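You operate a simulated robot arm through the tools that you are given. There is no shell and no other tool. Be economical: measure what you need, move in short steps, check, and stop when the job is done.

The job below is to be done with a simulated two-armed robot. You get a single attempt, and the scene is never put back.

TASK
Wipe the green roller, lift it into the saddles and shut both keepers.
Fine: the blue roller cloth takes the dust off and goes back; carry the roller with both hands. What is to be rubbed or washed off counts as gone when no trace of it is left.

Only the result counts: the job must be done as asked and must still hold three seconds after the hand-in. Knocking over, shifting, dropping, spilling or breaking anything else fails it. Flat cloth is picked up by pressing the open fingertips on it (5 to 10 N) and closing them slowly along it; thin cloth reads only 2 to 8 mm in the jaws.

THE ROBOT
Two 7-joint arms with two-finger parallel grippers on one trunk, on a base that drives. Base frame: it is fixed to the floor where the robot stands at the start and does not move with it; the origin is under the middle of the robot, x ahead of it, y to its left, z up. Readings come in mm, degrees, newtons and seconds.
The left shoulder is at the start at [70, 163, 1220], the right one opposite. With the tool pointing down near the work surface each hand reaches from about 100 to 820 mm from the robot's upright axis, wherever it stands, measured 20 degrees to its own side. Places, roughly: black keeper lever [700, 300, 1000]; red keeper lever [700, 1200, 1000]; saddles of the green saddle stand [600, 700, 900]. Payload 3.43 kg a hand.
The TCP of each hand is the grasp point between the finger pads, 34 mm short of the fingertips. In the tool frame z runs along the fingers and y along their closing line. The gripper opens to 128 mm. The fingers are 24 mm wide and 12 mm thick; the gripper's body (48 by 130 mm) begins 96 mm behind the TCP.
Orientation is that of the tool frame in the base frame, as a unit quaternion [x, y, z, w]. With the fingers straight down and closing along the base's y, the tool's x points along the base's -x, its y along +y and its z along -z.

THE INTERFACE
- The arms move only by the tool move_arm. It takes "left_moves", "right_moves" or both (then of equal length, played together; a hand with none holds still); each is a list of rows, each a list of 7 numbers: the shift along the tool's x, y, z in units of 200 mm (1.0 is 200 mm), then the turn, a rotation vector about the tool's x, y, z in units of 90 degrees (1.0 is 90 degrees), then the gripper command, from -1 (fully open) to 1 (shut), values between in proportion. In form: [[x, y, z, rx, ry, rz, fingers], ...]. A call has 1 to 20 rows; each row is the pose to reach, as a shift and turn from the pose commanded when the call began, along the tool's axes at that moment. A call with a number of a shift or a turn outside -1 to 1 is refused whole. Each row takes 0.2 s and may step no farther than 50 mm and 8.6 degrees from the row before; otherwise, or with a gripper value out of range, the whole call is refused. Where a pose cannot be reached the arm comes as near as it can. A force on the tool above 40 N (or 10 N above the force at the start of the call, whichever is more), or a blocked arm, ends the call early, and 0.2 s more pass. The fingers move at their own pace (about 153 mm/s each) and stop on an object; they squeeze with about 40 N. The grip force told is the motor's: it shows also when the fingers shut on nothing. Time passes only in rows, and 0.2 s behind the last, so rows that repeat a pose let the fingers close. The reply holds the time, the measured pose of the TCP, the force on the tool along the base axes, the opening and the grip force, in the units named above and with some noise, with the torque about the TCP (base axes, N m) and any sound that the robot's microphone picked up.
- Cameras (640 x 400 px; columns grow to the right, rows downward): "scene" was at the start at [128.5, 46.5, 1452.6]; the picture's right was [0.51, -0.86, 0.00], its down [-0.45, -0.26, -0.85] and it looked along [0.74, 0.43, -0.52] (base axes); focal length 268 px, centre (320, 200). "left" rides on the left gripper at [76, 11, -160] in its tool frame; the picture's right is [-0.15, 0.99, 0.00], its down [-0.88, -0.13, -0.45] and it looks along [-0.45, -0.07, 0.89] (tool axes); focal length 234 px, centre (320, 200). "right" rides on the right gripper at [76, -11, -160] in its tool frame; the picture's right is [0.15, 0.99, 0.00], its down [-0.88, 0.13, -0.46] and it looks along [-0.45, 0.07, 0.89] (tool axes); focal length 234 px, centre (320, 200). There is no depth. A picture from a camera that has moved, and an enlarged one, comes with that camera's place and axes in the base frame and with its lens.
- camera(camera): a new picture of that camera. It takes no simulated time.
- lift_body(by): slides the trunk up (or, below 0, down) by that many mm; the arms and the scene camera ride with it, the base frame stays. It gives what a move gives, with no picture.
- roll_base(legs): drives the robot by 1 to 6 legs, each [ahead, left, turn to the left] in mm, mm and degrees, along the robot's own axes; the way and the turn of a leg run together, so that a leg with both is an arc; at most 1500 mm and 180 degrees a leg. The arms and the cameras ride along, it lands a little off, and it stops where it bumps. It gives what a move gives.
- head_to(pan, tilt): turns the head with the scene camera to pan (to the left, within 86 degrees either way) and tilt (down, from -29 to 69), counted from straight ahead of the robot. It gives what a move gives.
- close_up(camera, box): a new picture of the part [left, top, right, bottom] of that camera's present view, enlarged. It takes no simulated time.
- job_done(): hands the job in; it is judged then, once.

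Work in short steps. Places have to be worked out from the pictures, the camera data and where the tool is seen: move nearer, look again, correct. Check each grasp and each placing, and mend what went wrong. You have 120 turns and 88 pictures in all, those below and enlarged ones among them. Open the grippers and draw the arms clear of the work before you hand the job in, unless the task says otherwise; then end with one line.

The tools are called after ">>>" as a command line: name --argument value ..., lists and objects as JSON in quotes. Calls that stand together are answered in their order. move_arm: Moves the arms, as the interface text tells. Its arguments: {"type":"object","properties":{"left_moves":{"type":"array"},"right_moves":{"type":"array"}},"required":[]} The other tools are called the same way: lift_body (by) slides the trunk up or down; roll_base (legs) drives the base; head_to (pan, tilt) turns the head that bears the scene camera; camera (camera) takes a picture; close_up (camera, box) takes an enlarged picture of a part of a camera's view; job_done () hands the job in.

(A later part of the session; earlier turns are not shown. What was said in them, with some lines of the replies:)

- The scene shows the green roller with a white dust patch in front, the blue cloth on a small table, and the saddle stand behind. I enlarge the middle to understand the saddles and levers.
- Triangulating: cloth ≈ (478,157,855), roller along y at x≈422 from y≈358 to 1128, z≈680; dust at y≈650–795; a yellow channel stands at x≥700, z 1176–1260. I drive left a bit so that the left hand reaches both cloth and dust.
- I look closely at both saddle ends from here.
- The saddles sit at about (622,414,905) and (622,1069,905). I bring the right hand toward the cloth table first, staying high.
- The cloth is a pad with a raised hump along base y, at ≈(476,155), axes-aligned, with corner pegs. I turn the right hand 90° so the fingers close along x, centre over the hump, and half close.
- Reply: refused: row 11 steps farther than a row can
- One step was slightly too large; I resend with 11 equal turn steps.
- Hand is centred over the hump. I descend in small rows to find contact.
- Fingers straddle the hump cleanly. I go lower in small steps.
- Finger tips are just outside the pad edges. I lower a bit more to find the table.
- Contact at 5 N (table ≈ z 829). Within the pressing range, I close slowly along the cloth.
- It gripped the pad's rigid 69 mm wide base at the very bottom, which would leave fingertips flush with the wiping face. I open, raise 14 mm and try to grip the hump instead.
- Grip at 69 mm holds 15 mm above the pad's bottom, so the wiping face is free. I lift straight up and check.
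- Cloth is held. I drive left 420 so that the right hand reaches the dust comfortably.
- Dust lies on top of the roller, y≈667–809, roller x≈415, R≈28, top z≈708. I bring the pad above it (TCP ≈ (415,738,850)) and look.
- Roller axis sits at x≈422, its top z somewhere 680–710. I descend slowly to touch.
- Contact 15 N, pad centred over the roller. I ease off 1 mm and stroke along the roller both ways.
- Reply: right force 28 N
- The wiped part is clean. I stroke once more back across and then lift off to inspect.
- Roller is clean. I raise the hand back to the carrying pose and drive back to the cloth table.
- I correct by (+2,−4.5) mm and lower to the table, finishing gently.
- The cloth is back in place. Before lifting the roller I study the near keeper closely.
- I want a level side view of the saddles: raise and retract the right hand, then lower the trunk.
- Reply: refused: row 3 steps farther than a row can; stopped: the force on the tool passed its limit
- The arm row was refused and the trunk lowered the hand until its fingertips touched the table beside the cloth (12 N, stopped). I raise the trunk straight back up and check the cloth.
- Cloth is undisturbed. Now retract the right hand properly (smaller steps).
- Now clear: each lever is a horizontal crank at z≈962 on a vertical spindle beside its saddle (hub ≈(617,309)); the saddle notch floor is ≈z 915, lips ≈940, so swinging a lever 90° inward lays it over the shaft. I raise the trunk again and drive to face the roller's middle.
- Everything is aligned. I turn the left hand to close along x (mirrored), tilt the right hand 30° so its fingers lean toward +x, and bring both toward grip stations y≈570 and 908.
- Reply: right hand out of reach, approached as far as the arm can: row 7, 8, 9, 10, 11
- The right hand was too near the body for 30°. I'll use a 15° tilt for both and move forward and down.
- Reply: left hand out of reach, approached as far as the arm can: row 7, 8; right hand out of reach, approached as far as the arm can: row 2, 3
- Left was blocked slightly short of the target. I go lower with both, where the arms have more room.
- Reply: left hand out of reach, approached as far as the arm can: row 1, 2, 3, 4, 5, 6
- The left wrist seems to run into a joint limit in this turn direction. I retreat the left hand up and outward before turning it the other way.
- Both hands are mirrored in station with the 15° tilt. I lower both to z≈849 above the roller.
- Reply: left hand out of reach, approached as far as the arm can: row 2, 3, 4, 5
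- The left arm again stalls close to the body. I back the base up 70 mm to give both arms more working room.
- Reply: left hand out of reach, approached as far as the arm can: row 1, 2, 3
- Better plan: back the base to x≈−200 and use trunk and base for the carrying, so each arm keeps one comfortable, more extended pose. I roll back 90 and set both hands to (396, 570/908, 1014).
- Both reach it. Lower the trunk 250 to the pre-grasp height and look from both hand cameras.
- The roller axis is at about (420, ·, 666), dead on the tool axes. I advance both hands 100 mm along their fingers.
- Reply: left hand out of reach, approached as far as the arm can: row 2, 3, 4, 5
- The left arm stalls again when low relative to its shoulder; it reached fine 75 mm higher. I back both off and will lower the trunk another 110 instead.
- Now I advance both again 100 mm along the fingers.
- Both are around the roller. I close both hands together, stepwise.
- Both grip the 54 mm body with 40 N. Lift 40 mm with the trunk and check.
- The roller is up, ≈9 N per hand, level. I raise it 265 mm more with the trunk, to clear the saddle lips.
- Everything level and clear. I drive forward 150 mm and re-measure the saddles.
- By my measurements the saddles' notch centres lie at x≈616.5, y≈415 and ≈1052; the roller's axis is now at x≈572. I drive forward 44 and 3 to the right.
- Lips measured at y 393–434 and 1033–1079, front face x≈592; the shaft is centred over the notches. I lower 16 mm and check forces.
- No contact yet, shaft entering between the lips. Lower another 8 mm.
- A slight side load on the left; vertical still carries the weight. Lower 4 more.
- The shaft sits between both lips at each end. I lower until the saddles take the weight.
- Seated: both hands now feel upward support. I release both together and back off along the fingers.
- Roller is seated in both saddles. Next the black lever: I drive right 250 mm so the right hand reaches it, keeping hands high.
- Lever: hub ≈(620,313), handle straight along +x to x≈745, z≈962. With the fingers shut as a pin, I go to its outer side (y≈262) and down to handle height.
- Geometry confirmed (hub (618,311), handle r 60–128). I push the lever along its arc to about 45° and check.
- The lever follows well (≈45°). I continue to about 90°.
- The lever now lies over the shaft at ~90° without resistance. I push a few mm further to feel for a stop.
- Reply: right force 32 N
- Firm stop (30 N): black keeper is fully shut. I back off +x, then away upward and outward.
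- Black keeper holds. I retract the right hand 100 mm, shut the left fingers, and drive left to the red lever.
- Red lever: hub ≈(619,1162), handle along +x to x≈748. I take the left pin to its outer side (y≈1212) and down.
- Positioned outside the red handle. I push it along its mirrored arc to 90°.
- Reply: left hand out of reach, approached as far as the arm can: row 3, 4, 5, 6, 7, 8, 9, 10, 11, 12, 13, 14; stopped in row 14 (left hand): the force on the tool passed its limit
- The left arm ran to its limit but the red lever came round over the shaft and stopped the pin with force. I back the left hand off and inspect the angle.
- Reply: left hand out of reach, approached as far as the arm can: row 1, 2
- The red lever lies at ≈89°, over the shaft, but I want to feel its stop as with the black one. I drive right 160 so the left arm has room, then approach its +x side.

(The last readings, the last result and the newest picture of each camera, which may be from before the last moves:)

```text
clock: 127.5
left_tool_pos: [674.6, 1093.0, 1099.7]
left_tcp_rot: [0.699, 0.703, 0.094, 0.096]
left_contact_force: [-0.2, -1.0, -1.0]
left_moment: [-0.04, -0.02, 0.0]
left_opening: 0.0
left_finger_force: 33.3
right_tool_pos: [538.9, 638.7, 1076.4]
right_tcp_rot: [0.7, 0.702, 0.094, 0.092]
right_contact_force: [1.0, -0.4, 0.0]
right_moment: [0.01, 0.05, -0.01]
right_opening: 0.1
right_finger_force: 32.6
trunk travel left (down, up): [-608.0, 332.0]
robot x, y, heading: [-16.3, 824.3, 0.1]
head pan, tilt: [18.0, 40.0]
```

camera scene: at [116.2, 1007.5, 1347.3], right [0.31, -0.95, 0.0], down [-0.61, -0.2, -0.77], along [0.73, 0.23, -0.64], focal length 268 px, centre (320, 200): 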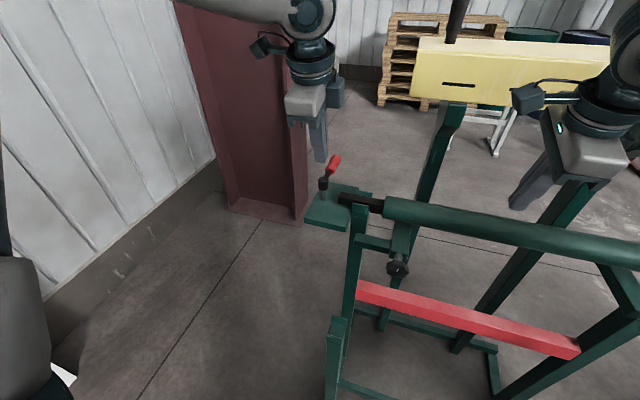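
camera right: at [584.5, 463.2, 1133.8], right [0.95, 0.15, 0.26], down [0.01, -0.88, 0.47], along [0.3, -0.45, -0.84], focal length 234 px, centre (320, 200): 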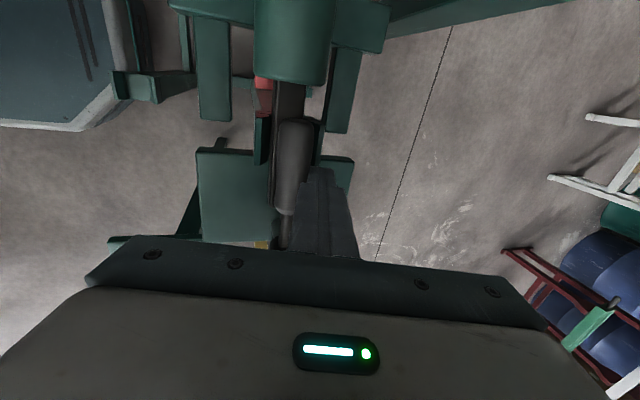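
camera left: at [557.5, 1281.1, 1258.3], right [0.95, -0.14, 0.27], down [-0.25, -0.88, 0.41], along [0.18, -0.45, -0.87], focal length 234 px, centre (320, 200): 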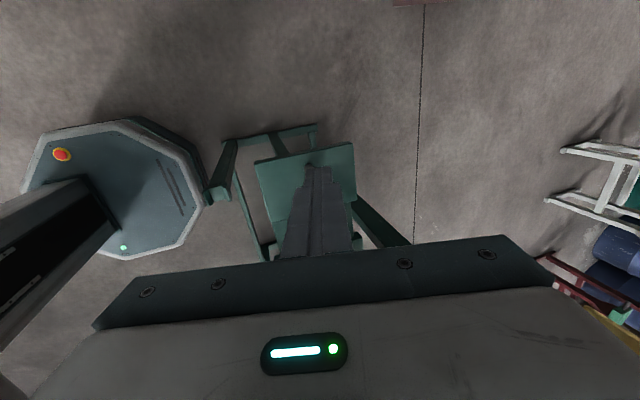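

>>> move_arm --left_moves '[[0, -0.05, 0.19, 0, 0, 0, 1], [0, -0.1, 0.38, 0, 0, 0, 1], [0, -0.15, 0.56, 0, 0, 0, 1], [0, -0.21, 0.545, 0, 0, 0, 1], [0, -0.26, 0.53, 0, 0, 0, 1], [0, -0.3, 0.52, 0, 0, 0, 1], [0, -0.32, 0.515, 0, 0, 0, 1]]'

>>> close_up --camera "scene" --box '[200, 120, 320, 220]'

```text
clock: 129.1
left_tool_pos: [638.9, 1092.7, 985.6]
left_tcp_rot: [0.699, 0.702, 0.095, 0.097]
left_contact_force: [0.4, 0.3, 0.9]
left_moment: [-0.01, -0.02, 0.03]
left_opening: 0.0
left_finger_force: 32.9
right_tool_pos: [538.9, 639.1, 1077.7]
right_tcp_rot: [0.7, 0.701, 0.095, 0.092]
right_contact_force: [-0.5, 0.4, -0.2]
right_moment: [0.02, 0.03, 0.01]
right_opening: 0.1
right_finger_force: 33.1
trunk travel left (down, up): [-608.0, 332.0]
robot x, y, heading: [-14.2, 823.8, -0.1]
head pan, tilt: [18.0, 40.0]
```

```text
4.00 times, centred on (260, 170) of scene
camera zoom: at [116.6, 850.1, 1347.4], right [0.31, -0.95, 0.0], down [-0.61, -0.2, -0.77], along [0.73, 0.24, -0.64], focal length 1071 px, centre (560, 320)
```

zoom: 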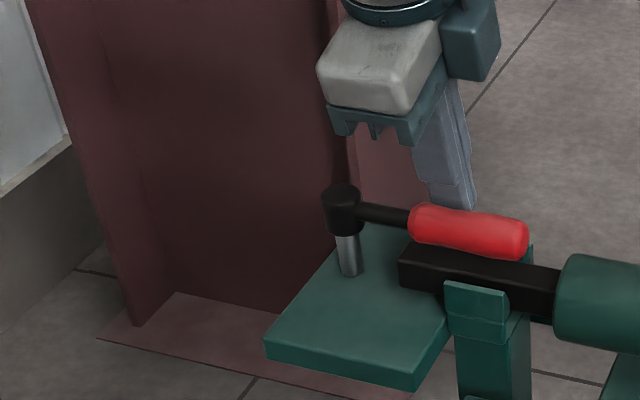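

No contact yet at x=639, like the black lever just before its stop. I push on in 1.5 mm rows.

>>> move_arm --left_moves '[[0, -0.008, -0.002, 0, 0, 0, 1], [0, -0.016, -0.004, 0, 0, 0, 1], [0, -0.024, -0.006, 0, 0, 0, 1], [0, -0.032, -0.008, 0, 0, 0, 1], [0, -0.032, -0.008, 0, 0, 0, 1]]'

```text
clock: 130.3
left_tool_pos: [636.8, 1093.0, 984.1]
left_tcp_rot: [0.698, 0.703, 0.096, 0.097]
left_contact_force: [29.6, 4.0, 10.5]
left_moment: [0.14, -0.52, -0.33]
left_opening: 0.1
left_finger_force: 33.2
right_tool_pos: [542.3, 638.2, 1075.6]
right_tcp_rot: [0.701, 0.701, 0.094, 0.092]
right_contact_force: [0.0, 1.1, -0.2]
right_moment: [0.03, 0.0, 0.0]
right_opening: 0.0
right_finger_force: 33.2
trunk travel left (down, up): [-608.0, 332.0]
robot x, y, heading: [-14.6, 822.2, 0.0]
head pan, tilt: [18.0, 40.0]
```

Same firm stop at x≈637 (30 N): red keeper fully shut. I withdraw both hands, open the grippers and back away.

>>> move_arm --left_moves '[[0, 0.07, 0.02, 0, 0, 0, 1], [0, 0.145, 0.039, 0, 0, 0, 1], [0, 0.2, -0.16, 0, 0, 0, 1], [0, 0.25, -0.37, 0, 0, 0, 1], [0, 0.313, -0.589, 0, 0, 0, 1], [0, 0.1, -0.64, 0, 0, 0, 1], [0, -0.1, -0.7, 0, 0, 0, 1], [0, -0.315, -0.757, 0, 0, 0, 0.5], [0, -0.315, -0.757, 0, 0, 0, -0.5], [0, -0.315, -0.757, 0, 0, 0, -0.5]]' --right_moves '[[0, 0, -0.1, 0, 0, 0, 1], [0, 0, -0.2, 0, 0, 0, 1], [0, 0, -0.3, 0, 0, 0, 1], [0, 0, -0.3, 0, 0, 0, 0.5], [0, 0, -0.3, 0, 0, 0, 0], [0, 0, -0.3, 0, 0, 0, -0.5], [0, 0, -0.3, 0, 0, 0, -0.5], [0, 0, -0.3, 0, 0, 0, -0.5], [0, 0, -0.3, 0, 0, 0, -0.5], [0, 0, -0.3, 0, 0, 0, -0.5]]'

>>> roll_base --legs '[[-250, -80, 0]]'

>>> head_to --pan 0 --tilt 32

>>> camera --camera "scene"

```text
clock: 132.5
left_tool_pos: [530.0, 1092.7, 1111.9]
left_tcp_rot: [0.699, 0.702, 0.095, 0.097]
left_contact_force: [-0.3, 0.6, -0.2]
left_moment: [0.02, 0.02, 0.01]
left_opening: 95.9
left_finger_force: 0.1
right_tool_pos: [521.9, 637.2, 1135.9]
right_tcp_rot: [0.7, 0.701, 0.095, 0.093]
right_contact_force: [-0.3, -0.7, 0.4]
right_moment: [-0.02, -0.02, -0.01]
right_opening: 96.1
right_finger_force: 0.0
trunk travel left (down, up): [-608.0, 332.0]
robot x, y, heading: [-12.7, 822.0, 0.2]
head pan, tilt: [18.0, 40.0]
```

```text
clock: 134.4
left_tool_pos: [281.1, 1013.9, 1111.9]
left_tcp_rot: [0.699, 0.702, 0.095, 0.097]
left_contact_force: [0.7, -0.2, 1.9]
left_moment: [-0.01, -0.02, 0.03]
left_opening: 96.0
left_finger_force: 0.1
right_tool_pos: [272.9, 558.3, 1135.1]
right_tcp_rot: [0.7, 0.702, 0.095, 0.092]
right_contact_force: [0.3, 0.4, -0.2]
right_moment: [-0.02, -0.01, -0.02]
right_opening: 95.9
right_finger_force: 0.1
trunk travel left (down, up): [-608.0, 332.0]
robot x, y, heading: [-268.1, 740.8, 0.2]
head pan, tilt: [18.0, 40.0]
```

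```text
clock: 135.2
left_tool_pos: [280.1, 1012.8, 1111.2]
left_tcp_rot: [0.698, 0.703, 0.096, 0.097]
left_contact_force: [0.3, 0.3, -0.6]
left_moment: [0.0, 0.0, 0.06]
left_opening: 95.8
left_finger_force: 0.1
right_tool_pos: [272.8, 558.1, 1135.8]
right_tcp_rot: [0.7, 0.702, 0.095, 0.093]
right_contact_force: [-0.2, -0.2, 0.5]
right_moment: [-0.02, -0.01, 0.02]
right_opening: 96.2
right_finger_force: 0.1
trunk travel left (down, up): [-608.0, 332.0]
robot x, y, heading: [-265.7, 740.0, 0.1]
head pan, tilt: [0.0, 32.0]
```

```text
8 pictures are left
camera scene: at [-124.9, 743.7, 1359.5], right [0.0, -1.0, 0.0], down [-0.53, 0.0, -0.85], along [0.85, 0.0, -0.53], focal length 268 px, centre (320, 200)
```

scene: 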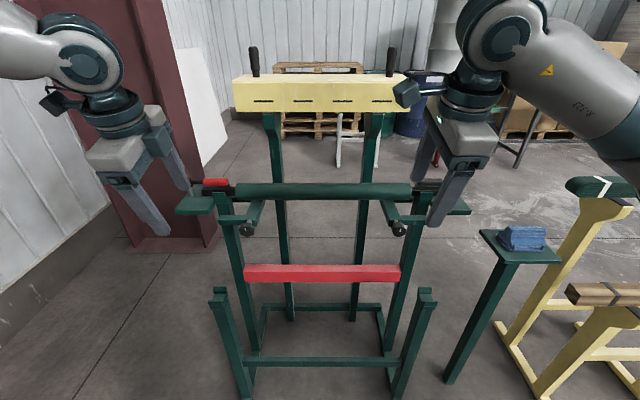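

Everything in place; a final close look at roller and keepers.

>>> close_up --camera "scene" --box '[170, 160, 480, 250]'

```text
2.06 times, centred on (325, 205) of scene
camera zoom: at [-124.9, 743.7, 1359.5], right [0.0, -1.0, 0.0], down [-0.53, 0.0, -0.85], along [0.85, 0.0, -0.53], focal length 553 px, centre (310, 190)
```

zoom: 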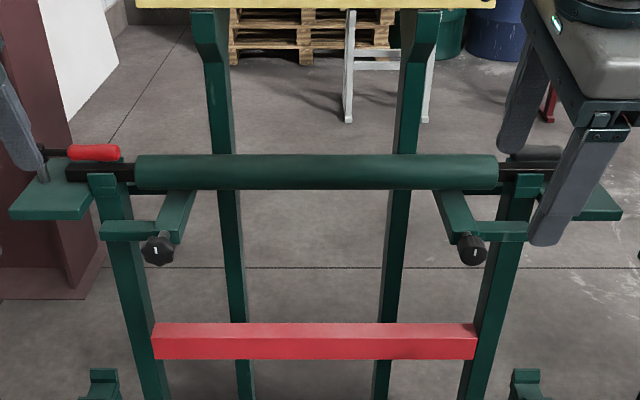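

The roller is clean and seated, both keepers are shut, the cloth is back, and the hands are open and clear. I hand the job in.

>>> job_done

```text
The job is handed in.
```

The green roller has been wiped with no dust left in view, and it sits in both saddles with both keepers pushed to their stops. The blue cloth is back on its table.
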